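You operate a simulated robot arm through the tools that you are given. There is no shell and no other tool. Be economical: measure what you need, move in short steps, check, and stop when the job is done.

The job below is to be done with a simulated robot arm. You get a single attempt, and the scene is never put back.

## Task
Fill the blue can in the blue slider with 100 ml of water.
Fine: set the black dial, orange switch on, slider in, green button once; then slider out and switch off.

It is judged by the outcome, as a careful person would: the job done as asked, and still so three seconds after it is handed in. It fails if anything else is knocked over, pushed out of place, dropped, spilled or broken.

## Robot
A 6-joint arm with a two-finger parallel gripper, fixed in place. Base frame: the origin is at the foot of the arm, x ahead of it, y to its left, z up; the work surface is at about z = 5. Units: mm, degrees, N and s.
With the tool pointing down near the work surface it reaches from about 140 to 580 mm from the base axis. Its first joint turns from -66.0 to 66.0 degrees. Payload 2.1 kg.
The TCP is the grasp point between the finger pads, 30 mm short of the fingertips. In the tool frame z runs along the fingers and y along their closing line. The gripper opens to 94 mm. The fingers are 28 mm wide and 10 mm thick; the gripper's body (50 by 96 mm) begins 55 mm behind the TCP.
Orientation is told as [roll, pitch, yaw] about the base's x, y, z axes, in that order, counted from this pose: with the fingers straight down and closing along the base's y, the tool's x points along the base's -x, its y along +y and its z along -z.

## Interface
- The arm moves only by the tool servo_tool. Its argument "steps" is a list of rows, each a list of 7 numbers: the turn, a rotation vector about the tool's x, y, z in degrees, then the shift along the tool's x, y, z in m, then the finger opening in m, from 0 to 0.094. In form: [[ax, ay, az, x, y, z, grip], ...]. A call has 1 to 12 rows; each row shifts and turns the commanded pose from where the row before left it, along the tool's axes as they then stand. Each row takes 0.2 s and may step no farther than 50 mm and 8.6 degrees from the row before; otherwise, or with a gripper value out of range, the whole call is refused. Where a pose cannot be reached the arm comes as near as it can. A force on the tool above 60 N (or 10 N above the force at the start of the call, whichever is more), or a blocked arm, ends the call early, and 0.2 s more pass. The fingers move at their own pace (about 72 mm/s each) and stop on an object; they squeeze with about 44 N. The grip force told is the motor's: it shows also when the fingers shut on nothing. Time passes only in rows, and 0.2 s behind the last, so rows that do not move let the fingers close. The reply holds the time, the measured pose of the TCP, the force on the tool along the base axes, the opening and the grip force, in the units named above and with some noise.
- Cameras (640 x 400 px; columns grow to the right, rows downward): "scene" is fixed at [50.9, -374.3, 477]; the picture's right is [0.79, -0.62, 0.00], its down [-0.40, -0.51, -0.76] and it looks along [0.47, 0.60, -0.65] (base axes); focal length 214 px, centre (320, 200). "wrist" rides on the gripper at [76, 14, -102] in the tool frame; the picture's right is [-0.18, 0.98, 0.00], its down [-0.75, -0.14, -0.64] and it looks along [-0.63, -0.12, 0.77] (tool axes); focal length 243 px, centre (320, 200). There is no depth. A picture from a camera that has moved, and an enlarged one, comes with that camera's place and axes in the base frame and with its lens.
- get_image(camera): a new picture of that camera. It takes no simulated time.
- close_up(camera, box): a new picture of the part [left, top, right, bottom] of that camera's present view, enlarged. It takes no simulated time.
- hand_in(): hands the job in; it is judged then, once.

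Go step by step. Nothing tells you positions but the pictures and the camera data: compare them with the known pose of the tool, close in by small moves and look again before you grip or let go. The budget is 120 turns and 64 pictures, counting those below and the enlarged ones. Unless the task says otherwise, let go and move clear before handing in, and close with one line.

The tools are called after "Request:" by a JSON object that holds its "method" and its "body". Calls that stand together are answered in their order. servo_tool: Moves the arm, as the interface text tells. Its arguments: {"type":"object","properties":{"steps":{"type":"array","items":{"type":"array","items":{"type":"number"}}}},"required":["steps"]} The other tools are called the same way: get_image (camera) takes a picture; close_up (camera, box) takes an enlarged picture of a part of a camera's view; hand_in () hands the job in.

At the start:

```text
t: 0.0
tcp_pos: [253.6, -99.0, 298.2]
orientation: [-0.1, 0.0, 0.0]
force: [-0.3, 0.1, -1.3]
opening: 94.0
grip_force: 0.0
```

scene: 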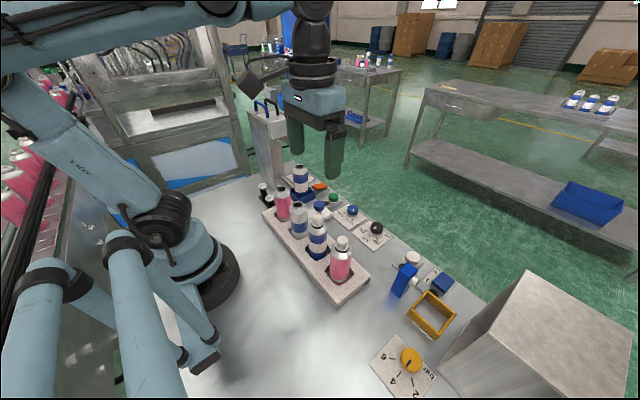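
wrist: 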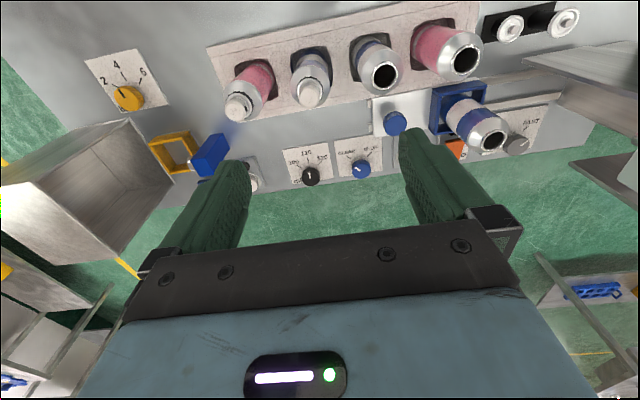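

I see a panel with cans, a blue slider holding a can, black and blue dials, an orange switch and a green button. I'll enlarge the views to locate them.

Request:
{"method": "close_up", "body": {"camera": "scene", "box": [240, 150, 480, 300]}}

Request:
{"method": "close_up", "body": {"camera": "wrist", "box": [260, 60, 580, 260]}}

```text
2.67 times, centred on (360, 225) of scene
camera zoom: at [50.9, -374.3, 477.0], right [0.79, -0.62, 0.0], down [-0.4, -0.51, -0.76], along [0.47, 0.6, -0.65], focal length 572 px, centre (213, 133)
```

zoom: 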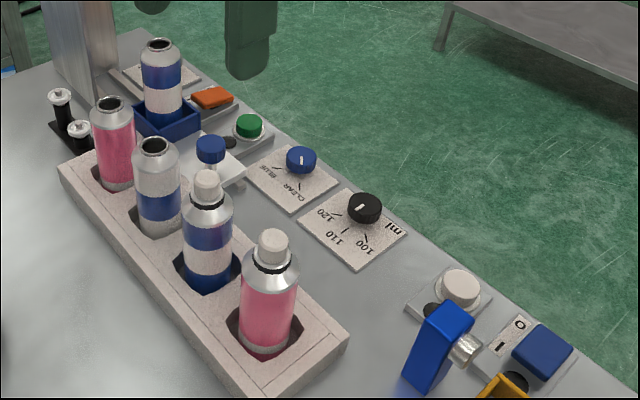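

```text
2.00 times, centred on (420, 160) of wrist
camera zoom: at [177.0, -84.5, 401.8], right [0.18, 0.98, 0.0], down [0.75, -0.14, 0.64], along [0.63, -0.12, -0.77], focal length 485 px, centre (120, 280)
```

zoom: 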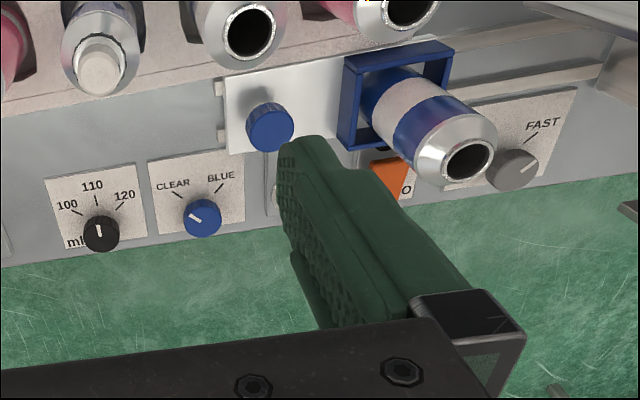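

The dials lie near x 426: black at y≈-150, blue at y≈-55. The slider knob is at about (341, 0) and the orange switch at about (420, 103). I'll move over the area, staying high, for a better view.

Request:
{"method": "servo_tool", "body": {"steps": [[0, 0, 0, -0.025, 0.04, 0, 0.094], [0, 0, 0, -0.025, 0.04, 0, 0.094], [0, 0, 0, 0, 0.04, 0, 0.06]]}}

Request:
{"method": "get_image", "body": {"camera": "wrist"}}

Request:
{"method": "get_image", "body": {"camera": "scene"}}

```text
t: 0.8
tcp_pos: [303.7, 23.4, 299.3]
orientation: [0.1, -0.1, -0.1]
force: [0.1, -0.1, 0.4]
opening: 60.0
grip_force: 0.1
```

```text
59 pictures are left
camera wrist: at [226.8, 37.2, 402.4], right [0.18, 0.98, 0.0], down [0.75, -0.14, 0.64], along [0.63, -0.12, -0.77], focal length 243 px, centre (320, 200)
```

wrist: 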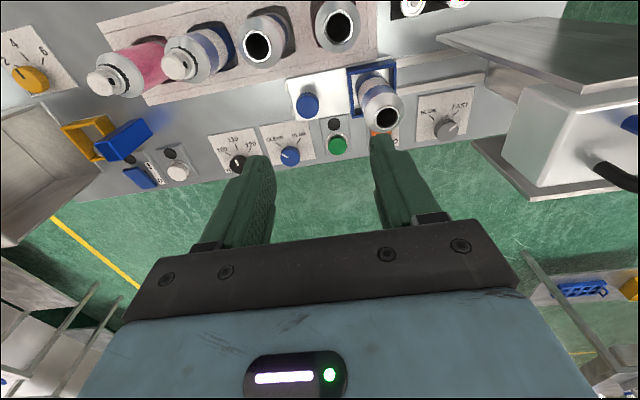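

```text
58 pictures are left
```

scene: 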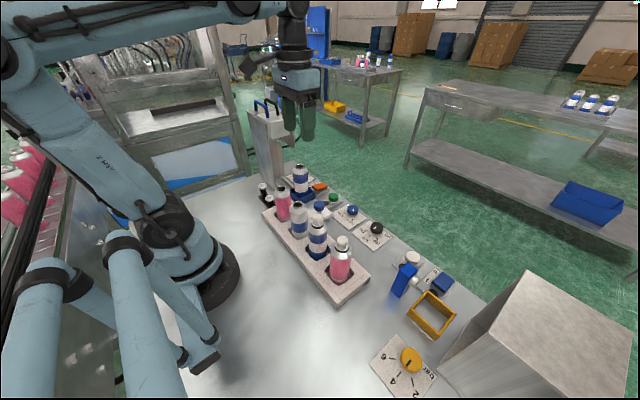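

Request:
{"method": "close_up", "body": {"camera": "wrist", "box": [200, 50, 360, 180]}}

Request:
{"method": "close_up", "body": {"camera": "wrist", "box": [280, 20, 640, 220]}}

Request:
{"method": "close_up", "body": {"camera": "scene", "box": [230, 90, 350, 220]}}

```text
3.08 times, centred on (280, 115) of wrist
camera zoom: at [226.8, 37.2, 402.4], right [0.18, 0.98, 0.0], down [0.75, -0.14, 0.64], along [0.63, -0.12, -0.77], focal length 746 px, centre (443, 462)
```

zoom: 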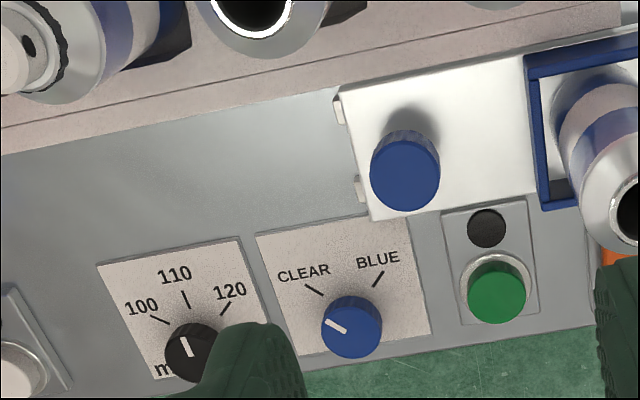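

```text
1.78 times, centred on (460, 120) of wrist
camera zoom: at [226.8, 37.2, 402.4], right [0.18, 0.98, 0.0], down [0.75, -0.14, 0.64], along [0.63, -0.12, -0.77], focal length 431 px, centre (71, 342)
```

zoom: 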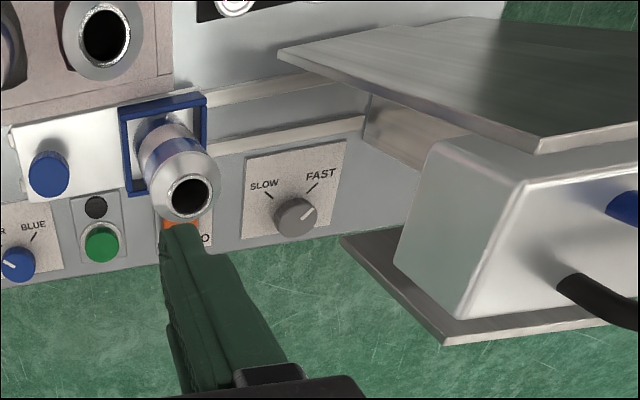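

```text
3.08 times, centred on (290, 155) of scene
camera zoom: at [50.9, -374.3, 477.0], right [0.79, -0.62, 0.0], down [-0.4, -0.51, -0.76], along [0.47, 0.6, -0.65], focal length 660 px, centre (412, 338)
```

zoom: 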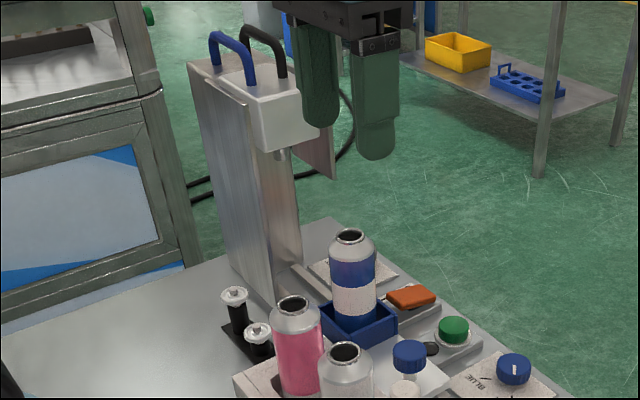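

The black dial points at 110, the blue one already at CLEAR, and the slider knob top is at about (340, -2, 65). The filler head stands on the +y side, so "in" means +y. I'll go above the black dial.

Request:
{"method": "servo_tool", "body": {"steps": [[0, 0, 0, -0.024, -0.0345, 0.025, 0.06], [0, 0, 0, -0.024, -0.0345, 0.025, 0.06], [0, 0, 0, -0.024, -0.0345, 0.025, 0.06], [0, 0, 0, -0.024, -0.0345, 0.025, 0.06], [0, 0, 0, -0.024, -0.0345, 0.025, 0.06]]}}

Request:
{"method": "get_image", "body": {"camera": "wrist"}}

Request:
{"method": "close_up", "body": {"camera": "scene", "box": [300, 170, 460, 270]}}

```text
t: 2.0
tcp_pos: [424.2, -151.0, 178.6]
orientation: [0.0, 0.1, 0.0]
force: [0.5, -2.1, 0.3]
opening: 60.0
grip_force: 0.1
```

```text
54 pictures are left
camera wrist: at [347.8, -137.1, 282.4], right [0.18, 0.98, 0.0], down [0.75, -0.14, 0.64], along [0.63, -0.12, -0.77], focal length 243 px, centre (320, 200)
```

wrist: 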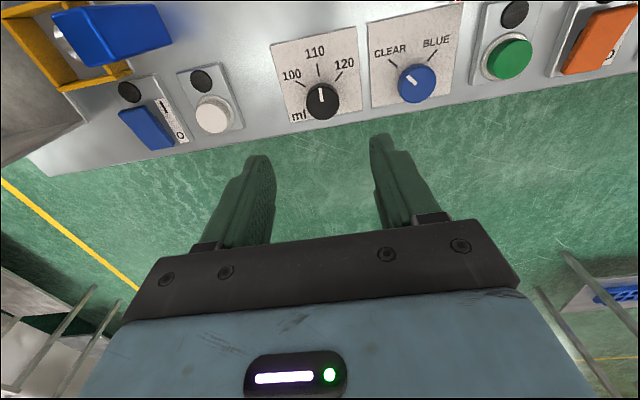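

```text
4.00 times, centred on (380, 220) of scene
camera zoom: at [50.9, -374.3, 477.0], right [0.79, -0.62, 0.0], down [-0.4, -0.51, -0.76], along [0.47, 0.6, -0.65], focal length 858 px, centre (80, 120)
```

zoom: 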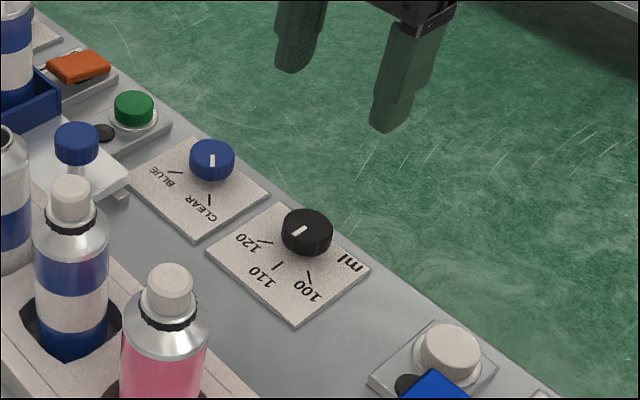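

The black dial's top is at about (422, -150, 30). I'll descend partway above it and check the alignment.

Request:
{"method": "servo_tool", "body": {"steps": [[0, 0, 0, 0.002, 0.001, 0.04, 0.06], [0, 0, 0, 0, 0, 0.045, 0.06], [0, 0, 0, 0, 0, 0.01, 0.06]]}}

Request:
{"method": "get_image", "body": {"camera": "wrist"}}

Request:
{"method": "close_up", "body": {"camera": "scene", "box": [300, 170, 460, 270]}}

```text
t: 2.8
tcp_pos: [417.9, -151.6, 81.1]
orientation: [0.0, 0.0, 0.0]
force: [-0.1, -0.3, -0.3]
opening: 59.9
grip_force: 0.1
```

```text
52 pictures are left
camera wrist: at [343.9, -136.7, 184.5], right [0.18, 0.98, 0.0], down [0.75, -0.14, 0.64], along [0.63, -0.12, -0.77], focal length 243 px, centre (320, 200)
```

wrist: 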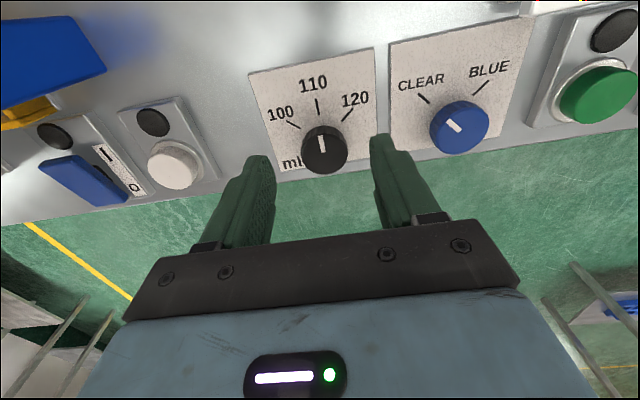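

```text
4.00 times, centred on (380, 220) of scene
camera zoom: at [50.9, -374.3, 477.0], right [0.79, -0.62, 0.0], down [-0.4, -0.51, -0.76], along [0.47, 0.6, -0.65], focal length 858 px, centre (80, 120)
```

zoom: 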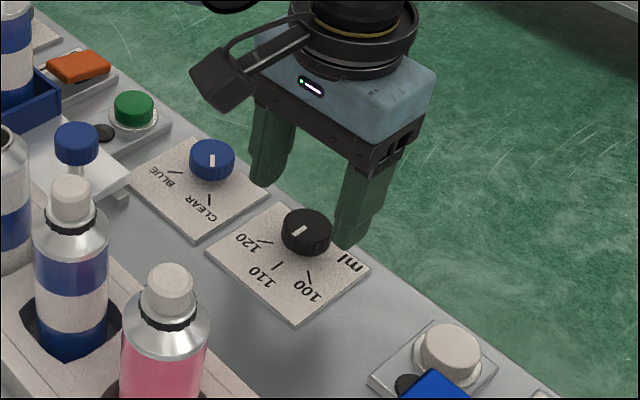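

The fingers straddle the dial, which I now place at (424, -150). I'll go 4 mm forward, descend and look.

Request:
{"method": "servo_tool", "body": {"steps": [[0, 0, 0, -0.004, 0.001, 0.015, 0.06], [0, 0, 0, 0, 0, 0.015, 0.06], [0, 0, 0, 0, 0, 0, 0.06]]}}

Request:
{"method": "close_up", "body": {"camera": "wrist", "box": [200, 60, 440, 210]}}

Request:
{"method": "close_up", "body": {"camera": "scene", "box": [300, 170, 460, 270]}}

```text
t: 3.6
tcp_pos: [423.2, -148.7, 48.6]
orientation: [0.0, 0.0, 0.0]
force: [0.1, -0.4, -0.2]
opening: 59.9
grip_force: 0.1
```

```text
2.67 times, centred on (320, 135) of wrist
camera zoom: at [347.6, -134.5, 152.0], right [0.18, 0.98, 0.0], down [0.75, -0.14, 0.64], along [0.63, -0.12, -0.77], focal length 647 px, centre (320, 373)
```

zoom: 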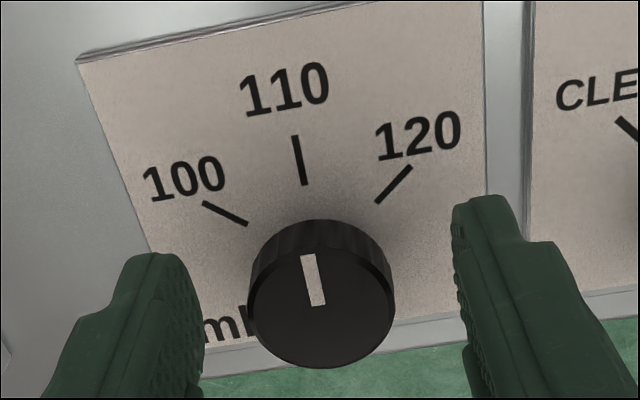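

```text
4.00 times, centred on (380, 220) of scene
camera zoom: at [50.9, -374.3, 477.0], right [0.79, -0.62, 0.0], down [-0.4, -0.51, -0.76], along [0.47, 0.6, -0.65], focal length 858 px, centre (80, 120)
```

zoom: 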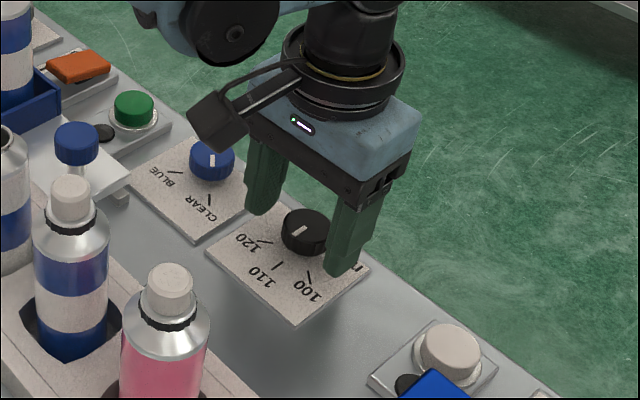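

The fingers are around the dial with the tips near z 19. The dial needs about +50° (counter-clockwise from above), so I'll close, turn and look.

Request:
{"method": "servo_tool", "body": {"steps": [[0, 0, 0, 0, 0, 0, 0.0], [0, 0, 0, 0, 0, 0, 0.0], [0, 0, 0, 0, 0, 0, 0.0]]}}

Request:
{"method": "close_up", "body": {"camera": "wrist", "box": [200, 60, 440, 210]}}

```text
t: 4.4
tcp_pos: [423.7, -150.5, 48.8]
orientation: [-0.2, -0.1, -0.1]
force: [1.7, -10.3, -6.6]
opening: 33.0
grip_force: 45.2
```

```text
2.67 times, centred on (320, 135) of wrist
camera zoom: at [347.5, -135.2, 152.0], right [0.19, 0.98, 0.0], down [0.75, -0.14, 0.64], along [0.63, -0.12, -0.77], focal length 647 px, centre (320, 373)
```

zoom: 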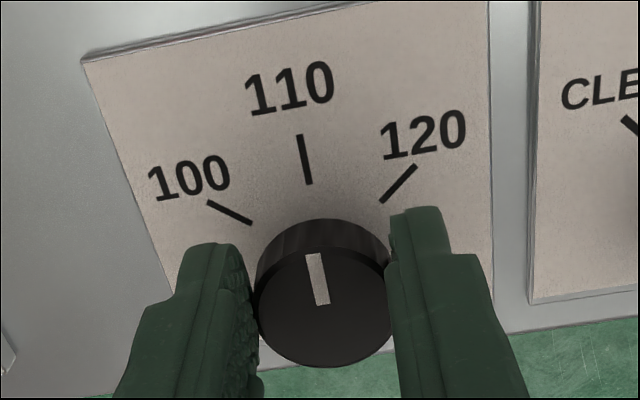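

The dial is gripped. I'll turn it by +50°.

Request:
{"method": "servo_tool", "body": {"steps": [[0, 0, 0, 0, -0.001, 0, 0.0], [0, 0, -8.4, 0, 0, 0, 0.0], [0, 0, -8.4, 0, 0, 0, 0.0], [0, 0, -8.4, 0, 0, 0, 0.0], [0, 0, -8.4, 0, 0, 0, 0.0], [0, 0, -8.4, 0, 0, 0, 0.0], [0, 0, -8.4, 0, 0, 0, 0.0], [0, 0, 0, 0, 0, 0, 0.0]]}}

Request:
{"method": "close_up", "body": {"camera": "wrist", "box": [200, 60, 440, 210]}}

Request:
{"method": "close_up", "body": {"camera": "scene", "box": [300, 170, 460, 270]}}

```text
t: 6.2
tcp_pos: [426.3, -157.0, 49.0]
orientation: [-1.0, 0.3, 50.2]
force: [25.5, -43.2, -7.6]
opening: 32.7
grip_force: 44.8
```

```text
2.67 times, centred on (320, 135) of wrist
camera zoom: at [365.5, -203.1, 152.2], right [-0.64, 0.77, -0.02], down [0.58, 0.5, 0.64], along [0.5, 0.4, -0.77], focal length 647 px, centre (320, 373)
```

zoom: 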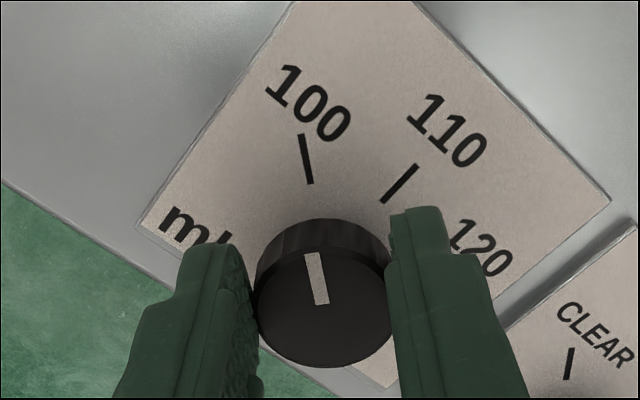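

```text
4.00 times, centred on (380, 220) of scene
camera zoom: at [50.9, -374.3, 477.0], right [0.79, -0.62, 0.0], down [-0.4, -0.51, -0.76], along [0.47, 0.6, -0.65], focal length 858 px, centre (80, 120)
```

zoom: 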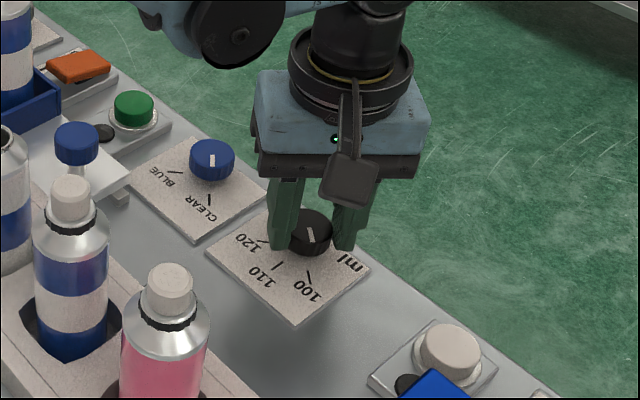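

The pointer now sits on 100 exactly as it sat on 110 before. I'll relieve the side load before letting go.

Request:
{"method": "servo_tool", "body": {"steps": [[0, 0, 0, 0, -0.003, 0, 0.0], [0, 0, 0, 0, 0, 0, 0.0]]}}

```text
t: 6.8
tcp_pos: [427.3, -155.1, 48.7]
orientation: [-0.3, 0.5, 50.3]
force: [-2.7, -30.5, 10.5]
opening: 33.1
grip_force: 45.4
```

Request:
{"method": "servo_tool", "body": {"steps": [[0, 0, 0, 0.002, -0.002, 0, 0.0], [0, 0, 0, 0, 0, 0, 0.0]]}}

```text
t: 7.4
tcp_pos: [425.8, -155.9, 48.1]
orientation: [-0.1, 0.3, 50.4]
force: [-4.3, -17.0, 5.0]
opening: 33.1
grip_force: 45.4
```

The side load is mostly gone. I'll open, rise and check the dial.

Request:
{"method": "servo_tool", "body": {"steps": [[0, 0, 0, 0.001, 0, 0, 0.06], [0, 0, 0, 0, 0, 0, 0.06], [0, 0, 0, 0, 0, -0.03, 0.06], [0, 0, 0, 0, 0, -0.04, 0.06]]}}

Request:
{"method": "get_image", "body": {"camera": "wrist"}}

```text
t: 8.4
tcp_pos: [423.6, -158.1, 116.8]
orientation: [0.1, -0.1, 50.5]
force: [0.2, 0.5, 0.0]
opening: 59.9
grip_force: 0.2
```

```text
45 pictures are left
camera wrist: at [364.9, -207.2, 220.6], right [-0.64, 0.77, 0.0], down [0.59, 0.49, 0.64], along [0.49, 0.41, -0.77], focal length 243 px, centre (320, 200)
```

wrist: 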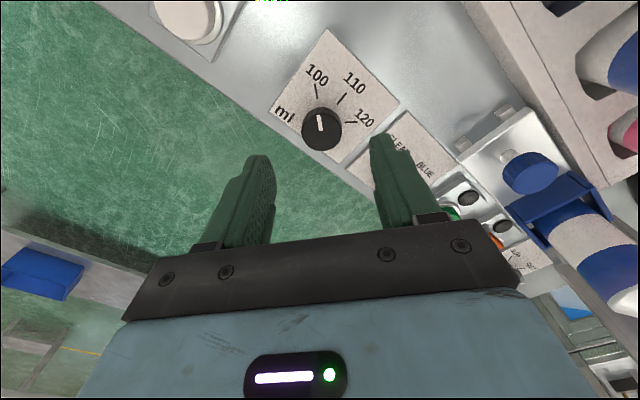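

The dial reads 100. Next I'll turn the wrist back, rise and move over toward the orange switch to look.

Request:
{"method": "servo_tool", "body": {"steps": [[0, 0, 8.4, 0, 0, -0.014, 0.06], [0, 0, 8.4, 0, 0, -0.014, 0.06], [0, 0, 8.4, 0, 0, -0.014, 0.06], [0, 0, 8.4, 0, 0, -0.014, 0.03], [0, 0, 8.4, 0, 0, -0.014, 0.0], [0, 0, 8.4, 0, 0, 0, 0.0], [0, 0, 0, 0, 0.045, 0, 0.0], [0, 0, 0, 0, 0.045, 0, 0.0], [0, 0, 0, 0, 0.045, 0, 0.0], [0, 0, 0, 0, 0.045, 0, 0.0], [0, 0, 0, 0, 0.045, 0, 0.0]]}}

Request:
{"method": "get_image", "body": {"camera": "wrist"}}

Request:
{"method": "close_up", "body": {"camera": "scene", "box": [270, 150, 390, 225]}}

```text
t: 10.8
tcp_pos: [427.8, 68.5, 189.2]
orientation: [-0.1, 0.0, -0.1]
force: [1.0, -0.8, -0.1]
opening: 0.0
grip_force: 33.4
```

```text
44 pictures are left
camera wrist: at [351.6, 82.7, 291.7], right [0.19, 0.98, 0.0], down [0.75, -0.14, 0.64], along [0.63, -0.12, -0.77], focal length 243 px, centre (320, 200)
```

wrist: 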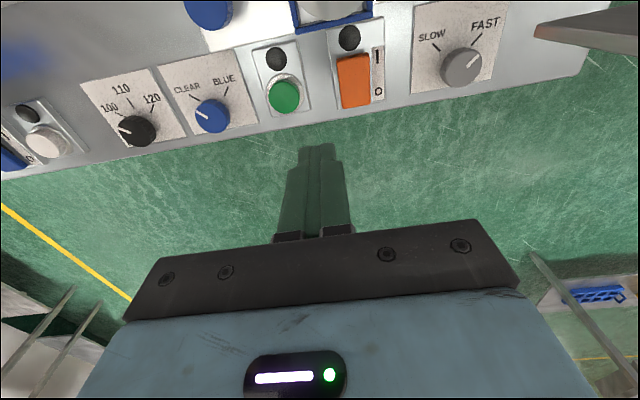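

```text
5.33 times, centred on (330, 188) of scene
camera zoom: at [50.9, -374.3, 477.0], right [0.79, -0.62, 0.0], down [-0.4, -0.51, -0.76], along [0.47, 0.6, -0.65], focal length 1144 px, centre (267, 267)
```

zoom: 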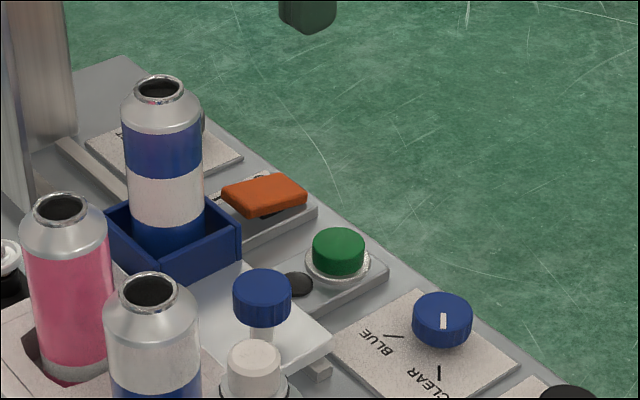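

The orange rocker lies along x at y≈104, with I on the near end (x≈405) and O on the far end (x≈440). I'll zoom in for its tilt and lamp.

Request:
{"method": "close_up", "body": {"camera": "wrist", "box": [250, 10, 410, 130]}}

Request:
{"method": "close_up", "body": {"camera": "scene", "box": [300, 170, 350, 205]}}

```text
3.33 times, centred on (330, 70) of wrist
camera zoom: at [351.6, 82.7, 291.7], right [0.19, 0.98, 0.0], down [0.75, -0.14, 0.64], along [0.63, -0.12, -0.77], focal length 809 px, centre (287, 633)
```

zoom: 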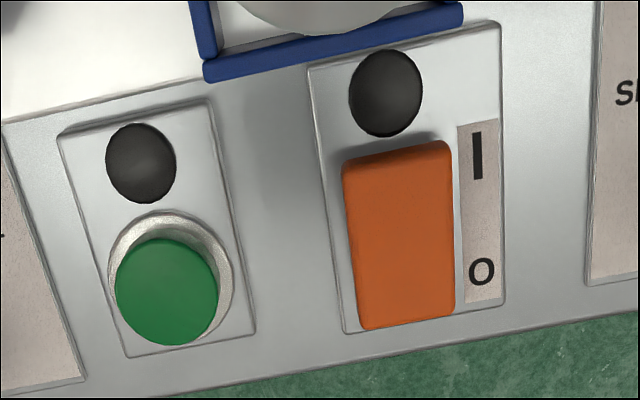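

```text
11.43 times, centred on (325, 188) of scene
camera zoom: at [50.9, -374.3, 477.0], right [0.79, -0.62, 0.0], down [-0.4, -0.51, -0.76], along [0.47, 0.6, -0.65], focal length 2451 px, centre (263, 343)
```

zoom: 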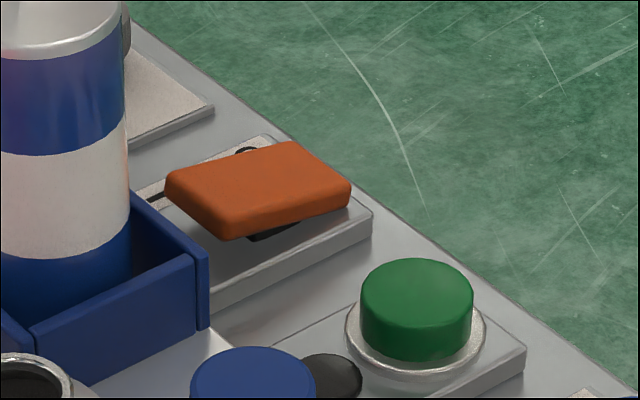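

The near (I) end is raised, so it is off and must be pressed down near x≈408. The can is close by, so I'll tilt the tool 25° with its body leaning away from the can before going down.

Request:
{"method": "servo_tool", "body": {"steps": [[0, 0, 0, 0.008, 0.018, 0, 0.0], [0, 0, 0, 0.008, 0.018, 0, 0.0], [0, 8.3, 0, 0, 0, 0, 0.0], [0, 8.3, 0, 0, 0, 0, 0.0], [0, 8.3, 0, 0, 0, 0, 0.0], [0, 0, 0, -0.0152, 0, 0.0327, 0.0], [0, 0, 0, -0.0152, 0, 0.0327, 0.0], [0, 0, 0, -0.0152, 0, 0.0327, 0.0]]}}

Request:
{"method": "get_image", "body": {"camera": "wrist"}}

Request:
{"method": "close_up", "body": {"camera": "scene", "box": [270, 140, 390, 215]}}

```text
t: 12.6
tcp_pos: [411.6, 105.6, 80.1]
orientation: [0.0, 24.9, 0.0]
force: [-0.6, 0.2, -0.2]
opening: 0.0
grip_force: 33.0
```

```text
40 pictures are left
camera wrist: at [385.3, 118.9, 205.7], right [0.17, 0.98, -0.08], down [0.95, -0.14, 0.27], along [0.25, -0.12, -0.96], focal length 243 px, centre (320, 200)
```

wrist: 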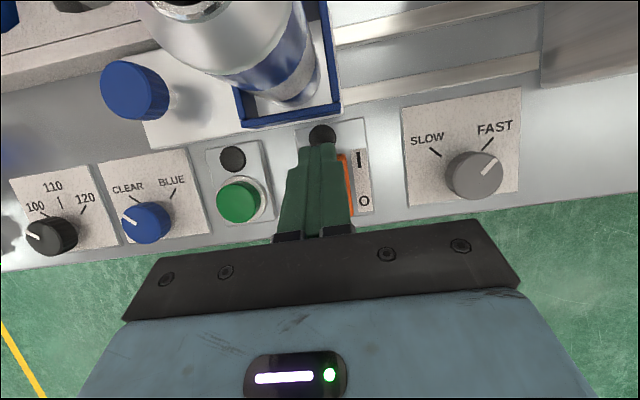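

```text
5.33 times, centred on (330, 178) of scene
camera zoom: at [50.9, -374.3, 477.0], right [0.79, -0.62, 0.0], down [-0.4, -0.51, -0.76], along [0.47, 0.6, -0.65], focal length 1144 px, centre (267, 320)
```

zoom: 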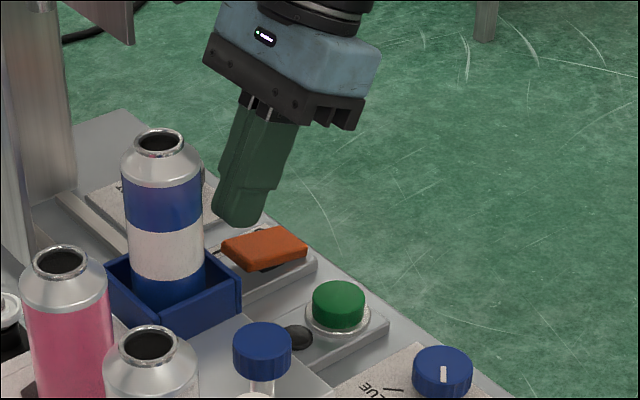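

The tip is over the near end of the rocker. I'll shift 5 mm forward and press down in small steps.

Request:
{"method": "servo_tool", "body": {"steps": [[0, 0, 0, -0.0045, 0, -0.0021, 0.0], [0, 0, 0, -0.0017, 0, 0.0036, 0.0], [0, 0, 0, -0.0017, 0, 0.0036, 0.0], [0, 0, 0, -0.0017, 0, 0.0036, 0.0], [0, 0, 0, 0, 0, 0, 0.0]]}}

Request:
{"method": "close_up", "body": {"camera": "scene", "box": [290, 150, 370, 205]}}

```text
t: 13.8
tcp_pos: [415.4, 106.2, 68.2]
orientation: [0.0, 24.9, 0.0]
force: [-0.1, 0.3, 0.7]
opening: 0.1
grip_force: 32.9
```

```text
7.27 times, centred on (330, 178) of scene
camera zoom: at [50.9, -374.3, 477.0], right [0.79, -0.62, 0.0], down [-0.4, -0.51, -0.76], along [0.47, 0.6, -0.65], focal length 1560 px, centre (247, 364)
```

zoom: 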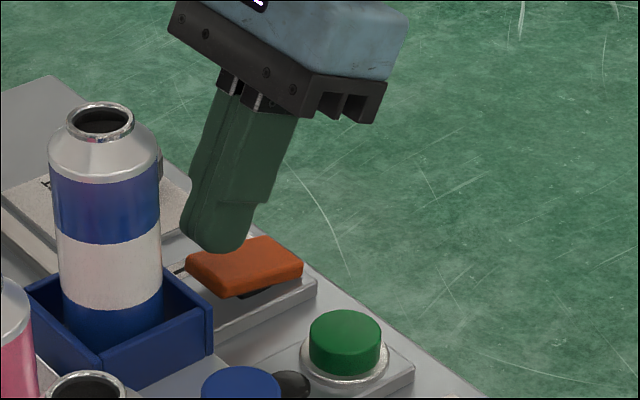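

Request:
{"method": "servo_tool", "body": {"steps": [[0, 0, 0, -0.0017, 0, 0.0036, 0.0], [0, 0, 0, -0.0017, 0, 0.0036, 0.0], [0, 0, 0, -0.0013, 0, 0.0027, 0.0], [0, 0, 0, 0, 0, 0, 0.0]]}}

Request:
{"method": "close_up", "body": {"camera": "scene", "box": [290, 150, 370, 205]}}

```text
t: 14.8
tcp_pos: [415.6, 104.6, 56.1]
orientation: [0.0, 24.8, 0.0]
force: [0.3, 0.0, -0.1]
opening: 0.0
grip_force: 32.7
```

```text
7.27 times, centred on (330, 178) of scene
camera zoom: at [50.9, -374.3, 477.0], right [0.79, -0.62, 0.0], down [-0.4, -0.51, -0.76], along [0.47, 0.6, -0.65], focal length 1560 px, centre (247, 364)
```

zoom: 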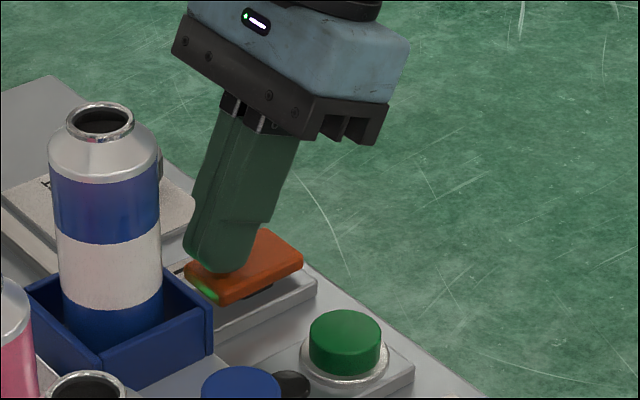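

The rocker has tipped and there is a green glow at its near edge. I'll lift off and check the switch.

Request:
{"method": "servo_tool", "body": {"steps": [[0, 0, 0, 0.0126, 0, -0.0272, 0.0], [0, 0, 0, 0.0168, 0, -0.0363, 0.0], [0, 0, 0, 0.0168, 0, -0.0363, 0.0]]}}

Request:
{"method": "close_up", "body": {"camera": "scene", "box": [290, 150, 370, 205]}}

Request:
{"method": "get_image", "body": {"camera": "wrist"}}

```text
t: 15.6
tcp_pos: [411.4, 102.0, 165.0]
orientation: [0.0, 24.9, 0.0]
force: [0.1, 0.3, 0.3]
opening: 0.0
grip_force: 33.0
```

```text
7.27 times, centred on (330, 178) of scene
camera zoom: at [50.9, -374.3, 477.0], right [0.79, -0.62, 0.0], down [-0.4, -0.51, -0.76], along [0.47, 0.6, -0.65], focal length 1560 px, centre (247, 364)
```

zoom: 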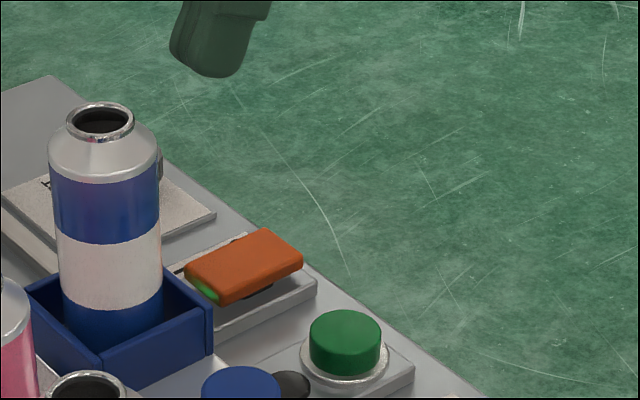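

```text
35 pictures are left
camera wrist: at [386.4, 117.3, 289.9], right [0.17, 0.98, -0.08], down [0.95, -0.14, 0.27], along [0.25, -0.12, -0.96], focal length 243 px, centre (320, 200)
```

wrist: 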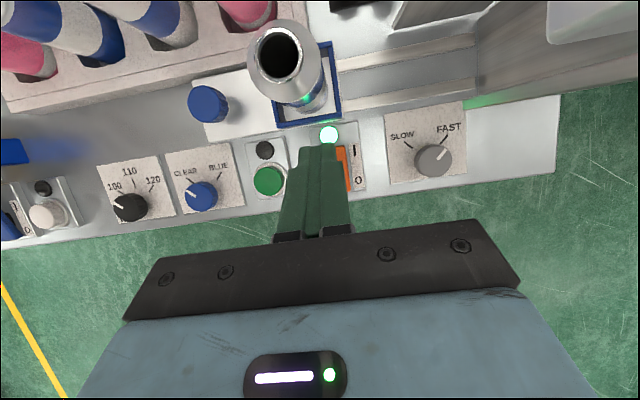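

The switch is on and its green lamp is lit. Now the slider knob: I'll move in y first to stay clear of the can, straighten the tool and come over the knob with open fingers.

Request:
{"method": "servo_tool", "body": {"steps": [[0, 0, 0, 0, -0.035, 0, 0.0], [0, 0, 0, 0, -0.035, 0, 0.0], [0, 0, 0, 0, -0.034, 0, 0.0], [0, -8.3, 0, 0, 0, 0, 0.0], [0, -8.3, 0, 0, 0, 0, 0.06], [0, -8.3, 0, 0, 0, 0, 0.06], [0, 0, 0, 0.0355, 0, 0, 0.06], [0, 0, 0, 0.0355, 0, 0, 0.06], [0, 0, 0, 0, 0, 0.03, 0.06]]}}

Request:
{"method": "get_image", "body": {"camera": "wrist"}}

Request:
{"method": "get_image", "body": {"camera": "scene"}}

```text
t: 17.6
tcp_pos: [346.2, 0.3, 137.2]
orientation: [0.0, -0.1, 0.0]
force: [0.4, -0.1, 0.3]
opening: 59.9
grip_force: 0.1
```

```text
34 pictures are left
camera wrist: at [269.9, 13.7, 239.7], right [0.18, 0.98, 0.0], down [0.75, -0.14, 0.64], along [0.63, -0.12, -0.77], focal length 243 px, centre (320, 200)
```

wrist: 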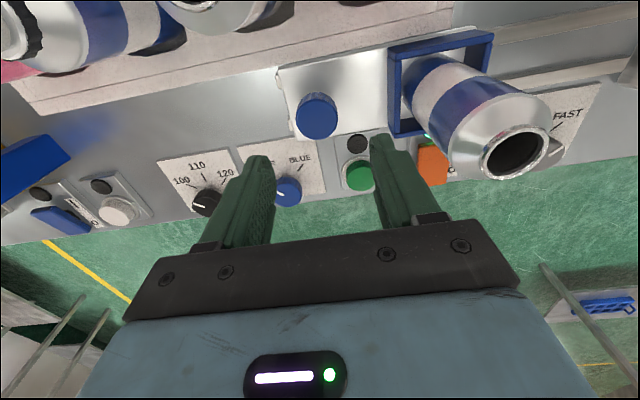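

```text
33 pictures are left
```

scene: 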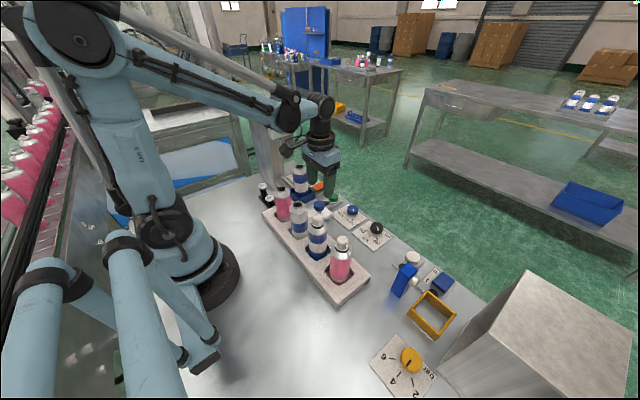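

The knob is at about (335, -1), top z≈62. I'll shift 10 mm back, descend part way and look again.

Request:
{"method": "servo_tool", "body": {"steps": [[0, 0, 0, 0.01, 0, 0.02, 0.06], [0, 0, 0, 0, 0, 0.022, 0.06], [0, 0, 0, 0, 0, 0, 0.06]]}}

Request:
{"method": "close_up", "body": {"camera": "wrist", "box": [200, 40, 440, 190]}}

Request:
{"method": "close_up", "body": {"camera": "scene", "box": [260, 130, 380, 215]}}

```text
t: 18.4
tcp_pos: [335.1, -0.4, 95.7]
orientation: [0.0, -0.1, 0.0]
force: [0.3, -1.2, 1.4]
opening: 60.2
grip_force: 0.1
```

```text
2.67 times, centred on (320, 115) of wrist
camera zoom: at [259.0, 13.5, 199.1], right [0.18, 0.98, 0.0], down [0.75, -0.14, 0.64], along [0.63, -0.12, -0.77], focal length 647 px, centre (320, 427)
```

zoom: 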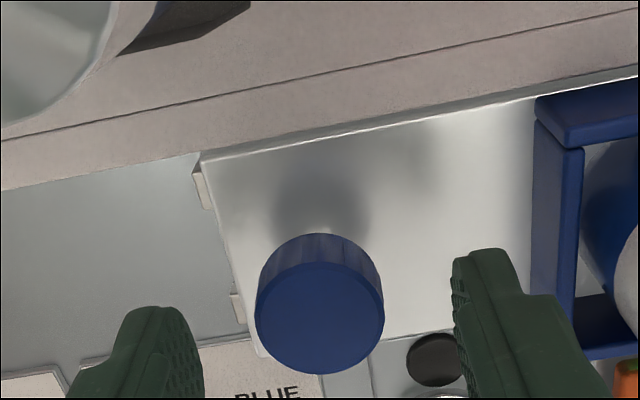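

```text
4.71 times, centred on (320, 172) of scene
camera zoom: at [50.9, -374.3, 477.0], right [0.79, -0.62, 0.0], down [-0.4, -0.51, -0.76], along [0.47, 0.6, -0.65], focal length 1009 px, centre (320, 329)
```

zoom: 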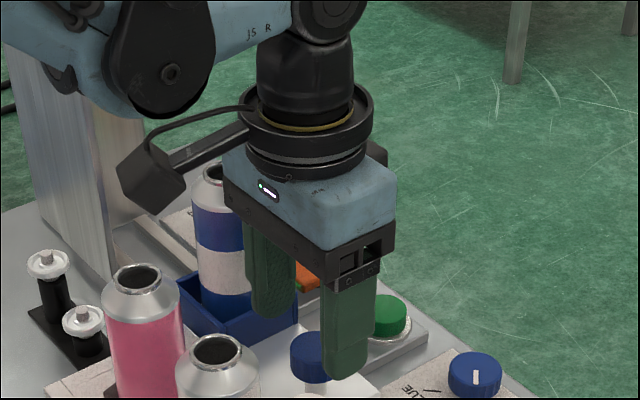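

The knob centre is at about (339, -1.5), between the fingers. I'll descend 25 mm, close and check.

Request:
{"method": "servo_tool", "body": {"steps": [[0, 0, 0, -0.003, -0.001, 0.013, 0.06], [0, 0, 0, 0, 0, 0.013, 0.06], [0, 0, 0, 0, 0, 0, 0.0], [0, 0, 0, 0, 0, 0, 0.0], [0, 0, 0, 0, 0, 0, 0.0]]}}

Request:
{"method": "get_image", "body": {"camera": "wrist"}}

```text
t: 19.6
tcp_pos: [338.8, -2.1, 68.8]
orientation: [0.0, -0.2, 0.0]
force: [0.9, -0.3, -8.5]
opening: 31.8
grip_force: 44.4
```

```text
30 pictures are left
camera wrist: at [263.6, 13.3, 172.2], right [0.18, 0.98, 0.0], down [0.75, -0.14, 0.64], along [0.63, -0.12, -0.77], focal length 243 px, centre (320, 200)
```

wrist: 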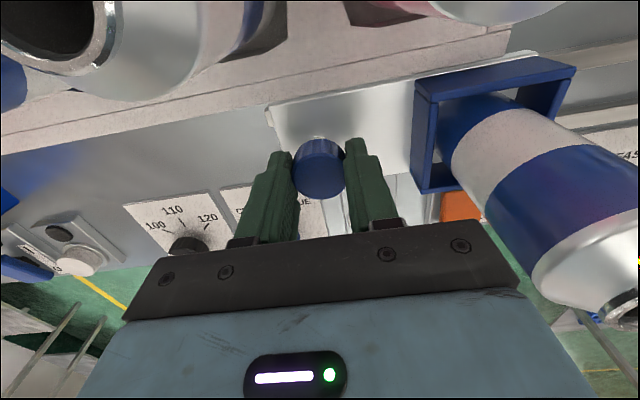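

The knob is gripped. I'll push the slider gently toward +y.

Request:
{"method": "servo_tool", "body": {"steps": [[0, 0, 0, 0, 0.004, 0, 0.0], [0, 0, 0, 0, 0.008, 0, 0.0], [0, 0, 0, 0, 0.01, 0, 0.0], [0, 0, 0, 0, 0.01, 0, 0.0], [0, 0, 0, 0, 0.008, 0, 0.0], [0, 0, 0, 0, 0, 0, 0.0]]}}

Request:
{"method": "get_image", "body": {"camera": "wrist"}}

Request:
{"method": "close_up", "body": {"camera": "scene", "box": [230, 90, 370, 210]}}

```text
t: 21.0
tcp_pos: [339.5, 39.7, 69.6]
orientation: [0.1, -0.3, 0.0]
force: [21.8, 0.0, -30.0]
opening: 31.6
grip_force: 44.9
```

```text
29 pictures are left
camera wrist: at [262.9, 54.7, 172.6], right [0.18, 0.98, 0.0], down [0.75, -0.14, 0.65], along [0.63, -0.12, -0.76], focal length 243 px, centre (320, 200)
```

wrist: 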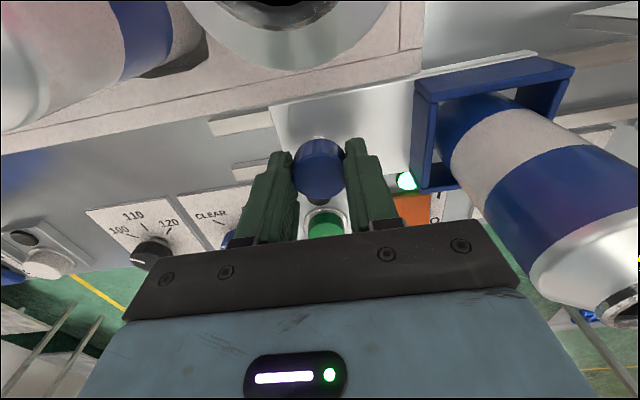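

```text
3.33 times, centred on (300, 150) of scene
camera zoom: at [51.0, -374.3, 477.0], right [0.79, -0.62, 0.0], down [-0.4, -0.51, -0.76], along [0.47, 0.6, -0.65], focal length 715 px, centre (387, 367)
```

zoom: 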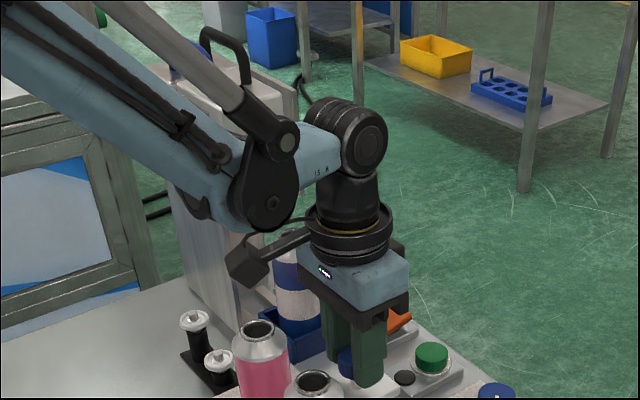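

The slider moves smoothly with the can. I'll continue, easing the small side load.

Request:
{"method": "servo_tool", "body": {"steps": [[0, 0, 0, -0.001, 0.006, 0.001, 0.0], [0, 0, 0, -0.0005, 0.01, 0.0005, 0.0], [0, 0, 0, 0, 0.01, 0, 0.0], [0, 0, 0, 0, 0.008, 0, 0.0], [0, 0, 0, 0, 0.006, 0, 0.0], [0, 0, 0, 0, 0, 0, 0.0]]}}

Request:
{"method": "get_image", "body": {"camera": "wrist"}}

Request:
{"method": "close_up", "body": {"camera": "scene", "box": [230, 90, 370, 210]}}

```text
t: 22.4
tcp_pos: [339.9, 80.1, 67.4]
orientation: [-0.1, 0.3, 0.0]
force: [-25.3, 0.5, 29.4]
opening: 31.5
grip_force: 45.5
```

```text
27 pictures are left
camera wrist: at [264.2, 94.5, 171.8], right [0.18, 0.98, 0.0], down [0.76, -0.14, 0.64], along [0.63, -0.12, -0.77], focal length 243 px, centre (320, 200)
```

wrist: 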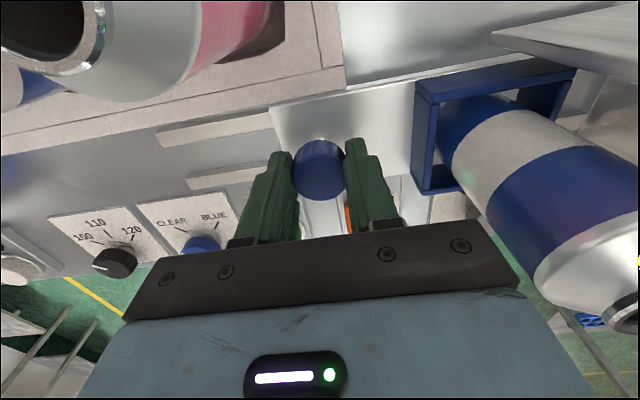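

```text
3.33 times, centred on (300, 150) of scene
camera zoom: at [50.8, -374.3, 477.0], right [0.79, -0.62, 0.0], down [-0.4, -0.51, -0.76], along [0.47, 0.6, -0.65], focal length 715 px, centre (387, 367)
```

zoom: 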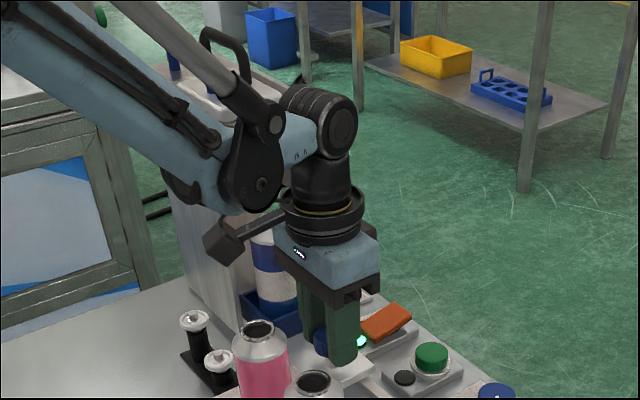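

I over-corrected slightly and will ease back half. Then I'll keep pushing in smaller steps toward the end stop.

Request:
{"method": "servo_tool", "body": {"steps": [[0, 0, 0, 0.0007, 0.004, -0.0007, 0.0], [0, 0, 0, 0, 0.005, 0, 0.0], [0, 0, 0, 0, 0.005, 0, 0.0], [0, 0, 0, 0, 0.005, 0, 0.0], [0, 0, 0, 0, 0.003, 0, 0.0], [0, 0, 0, 0, 0, 0, 0.0]]}}

Request:
{"method": "get_image", "body": {"camera": "wrist"}}

```text
t: 23.8
tcp_pos: [340.1, 101.7, 68.4]
orientation: [-0.1, 0.0, 0.0]
force: [-2.5, 0.0, -14.1]
opening: 31.4
grip_force: 45.3
```

```text
25 pictures are left
camera wrist: at [263.4, 117.0, 171.6], right [0.18, 0.98, 0.0], down [0.75, -0.14, 0.64], along [0.63, -0.12, -0.77], focal length 243 px, centre (320, 200)
```

wrist: 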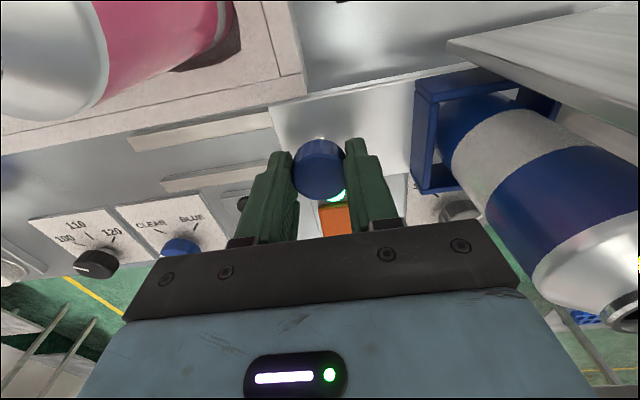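

Still no stop force. I'll continue in 4 mm steps.

Request:
{"method": "servo_tool", "body": {"steps": [[0, 0, 0, 0, 0.004, 0, 0.0], [0, 0, 0, 0, 0.004, 0, 0.0], [0, 0, 0, 0, 0.003, 0, 0.0], [0, 0, 0, 0, 0, 0, 0.0]]}}

Request:
{"method": "close_up", "body": {"camera": "scene", "box": [230, 90, 370, 210]}}

```text
t: 24.8
tcp_pos: [340.6, 113.2, 68.6]
orientation: [0.0, 0.0, -0.1]
force: [3.3, 1.3, -1.3]
opening: 31.6
grip_force: 44.4
```

```text
3.33 times, centred on (300, 150) of scene
camera zoom: at [50.9, -374.3, 477.0], right [0.79, -0.62, 0.0], down [-0.4, -0.51, -0.76], along [0.47, 0.6, -0.65], focal length 715 px, centre (387, 367)
```

zoom: 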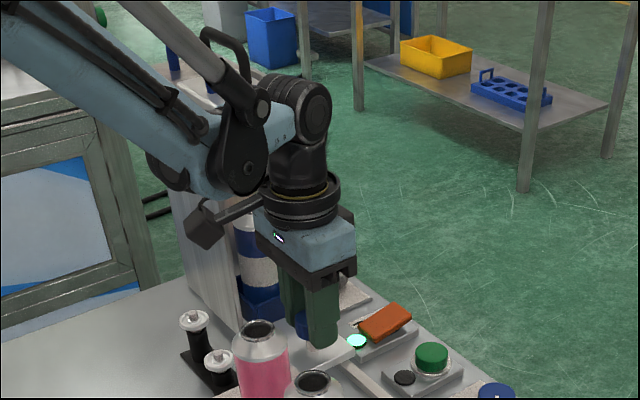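

Request:
{"method": "servo_tool", "body": {"steps": [[0, 0, 0, 0, 0.003, 0, 0.0], [0, 0, 0, 0, 0.003, 0, 0.0], [0, 0, 0, 0, 0.003, 0, 0.0], [0, 0, 0, 0, 0, 0, 0.0]]}}

Request:
{"method": "get_image", "body": {"camera": "wrist"}}

```text
t: 25.8
tcp_pos: [339.0, 118.4, 67.9]
orientation: [-0.7, -0.1, -0.3]
force: [-1.0, -41.8, -38.2]
opening: 31.6
grip_force: 45.0
```

```text
23 pictures are left
camera wrist: at [263.7, 134.6, 171.5], right [0.19, 0.98, -0.01], down [0.75, -0.14, 0.64], along [0.63, -0.13, -0.76], focal length 243 px, centre (320, 200)
```

wrist: 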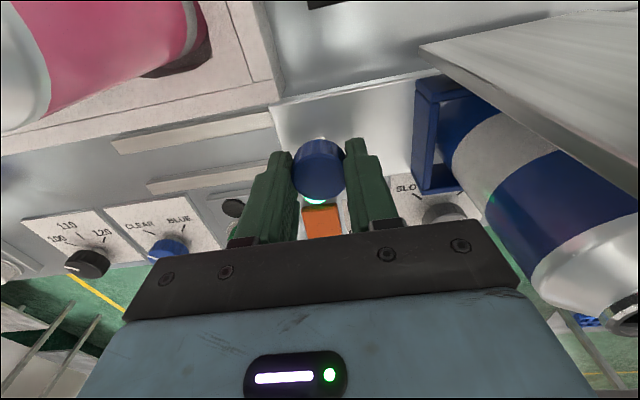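

The end stop is reached: the slider travelled 120 mm and pushes back with 42 N. I'll relieve, open, rise a bit and back away in -y to inspect.

Request:
{"method": "servo_tool", "body": {"steps": [[0, 0, 0, 0, -0.003, 0, 0.0], [0, 0, 0, 0, 0, 0, 0.06], [0, 0, 0, 0, 0, 0, 0.06], [0, 0, 0, 0, 0, -0.03, 0.06], [0, 0, 0, 0, 0, -0.015, 0.06], [0, 0, 0, 0, -0.04, 0, 0.06], [0, 0, 0, 0, -0.04, 0, 0.03], [0, 0, 0, 0, -0.04, 0, 0.0], [0, 0, 0, 0, -0.01, -0.04, 0.0]]}}

Request:
{"method": "get_image", "body": {"camera": "wrist"}}

Request:
{"method": "close_up", "body": {"camera": "scene", "box": [230, 90, 370, 210]}}

```text
t: 27.8
tcp_pos: [339.4, -12.7, 153.4]
orientation: [0.0, 0.1, 0.1]
force: [-0.1, 0.3, 0.4]
opening: 0.0
grip_force: 32.9
```

```text
22 pictures are left
camera wrist: at [263.7, 3.4, 257.4], right [0.18, 0.98, 0.0], down [0.75, -0.14, 0.64], along [0.63, -0.12, -0.77], focal length 243 px, centre (320, 200)
```

wrist: 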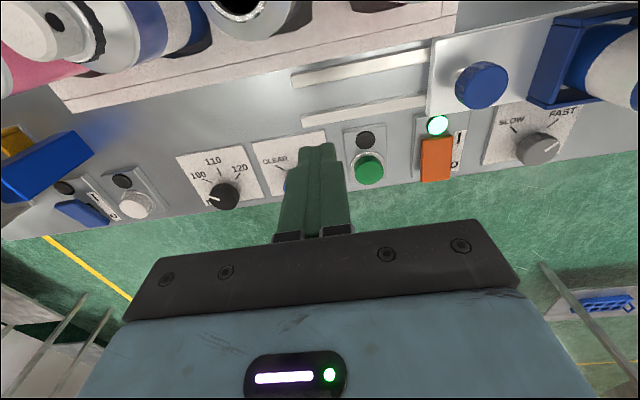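

```text
3.33 times, centred on (300, 150) of scene
camera zoom: at [50.9, -374.3, 477.0], right [0.79, -0.62, 0.0], down [-0.4, -0.51, -0.76], along [0.47, 0.6, -0.65], focal length 715 px, centre (387, 367)
```

zoom: 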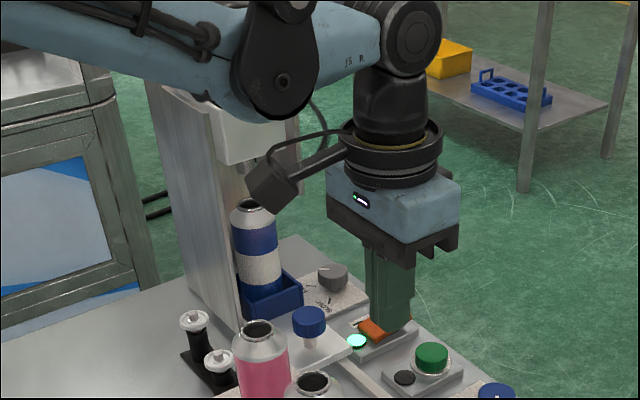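

The can sits under the nozzle with the slider fully in. The green button is at about (422, 29.5), top z≈30; I'll go above it with closed fingers.

Request:
{"method": "servo_tool", "body": {"steps": [[0, 0, 0, -0.0413, 0.021, 0, 0.0], [0, 0, 0, -0.0413, 0.021, 0, 0.0], [0, 0, 0, 0, 0, 0.039, 0.0], [0, 0, 0, 0, 0, 0.037, 0.0], [0, 0, 0, 0, 0, 0, 0.0]]}}

Request:
{"method": "get_image", "body": {"camera": "wrist"}}

Request:
{"method": "close_up", "body": {"camera": "scene", "box": [290, 140, 390, 215]}}

```text
t: 29.0
tcp_pos: [421.2, 30.1, 73.9]
orientation: [0.0, 0.0, 0.0]
force: [0.3, -0.6, -0.6]
opening: 0.1
grip_force: 32.9
```

```text
20 pictures are left
camera wrist: at [345.7, 44.2, 178.9], right [0.18, 0.98, 0.0], down [0.75, -0.14, 0.64], along [0.63, -0.12, -0.77], focal length 243 px, centre (320, 200)
```

wrist: 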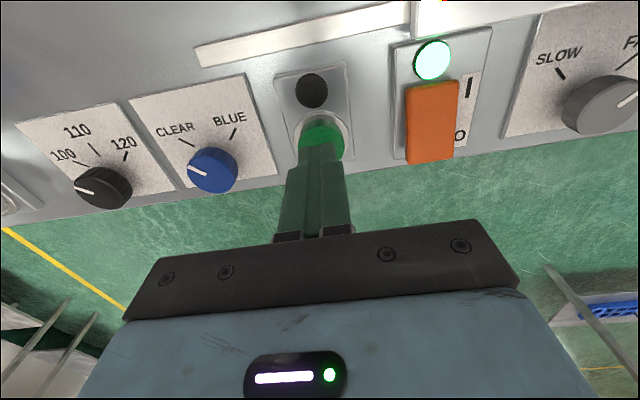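

```text
5.33 times, centred on (340, 178) of scene
camera zoom: at [50.9, -374.3, 477.0], right [0.79, -0.62, 0.0], down [-0.4, -0.51, -0.76], along [0.47, 0.6, -0.65], focal length 1144 px, centre (213, 320)
```

zoom: 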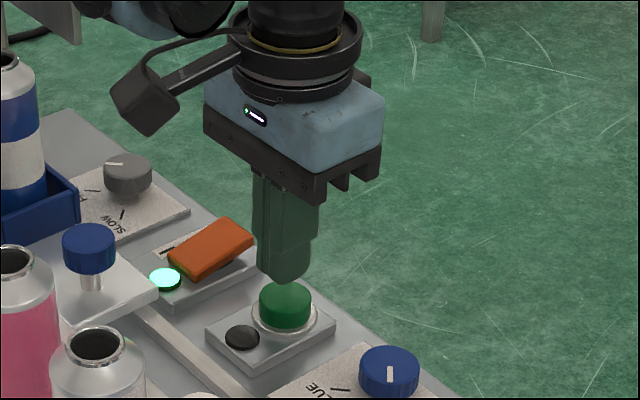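

The closed tips are centred over the button. I'll press down slowly.

Request:
{"method": "servo_tool", "body": {"steps": [[0, 0, 0, 0.001, 0.001, 0.005, 0.0], [0, 0, 0, 0, 0, 0.004, 0.0], [0, 0, 0, 0, 0, 0.003, 0.0], [0, 0, 0, 0, 0, 0.003, 0.0], [0, 0, 0, 0, 0, 0, 0.0]]}}

Request:
{"method": "close_up", "body": {"camera": "scene", "box": [290, 140, 390, 215]}}

```text
t: 30.2
tcp_pos: [420.3, 30.7, 60.9]
orientation: [0.0, 0.0, 0.0]
force: [0.2, 0.1, 0.3]
opening: 0.0
grip_force: 33.2
```

```text
5.33 times, centred on (340, 178) of scene
camera zoom: at [50.9, -374.3, 477.0], right [0.79, -0.62, 0.0], down [-0.4, -0.51, -0.76], along [0.47, 0.6, -0.65], focal length 1144 px, centre (213, 320)
```

zoom: 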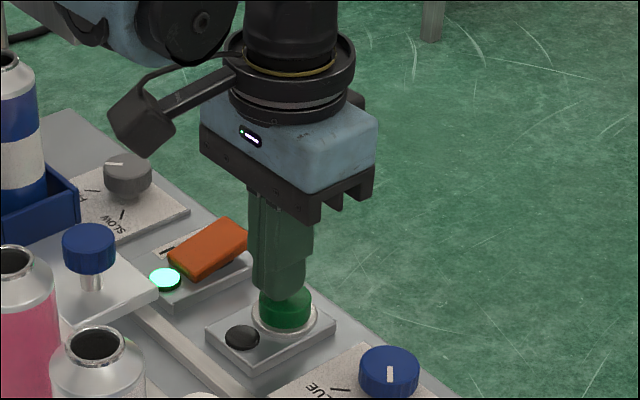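

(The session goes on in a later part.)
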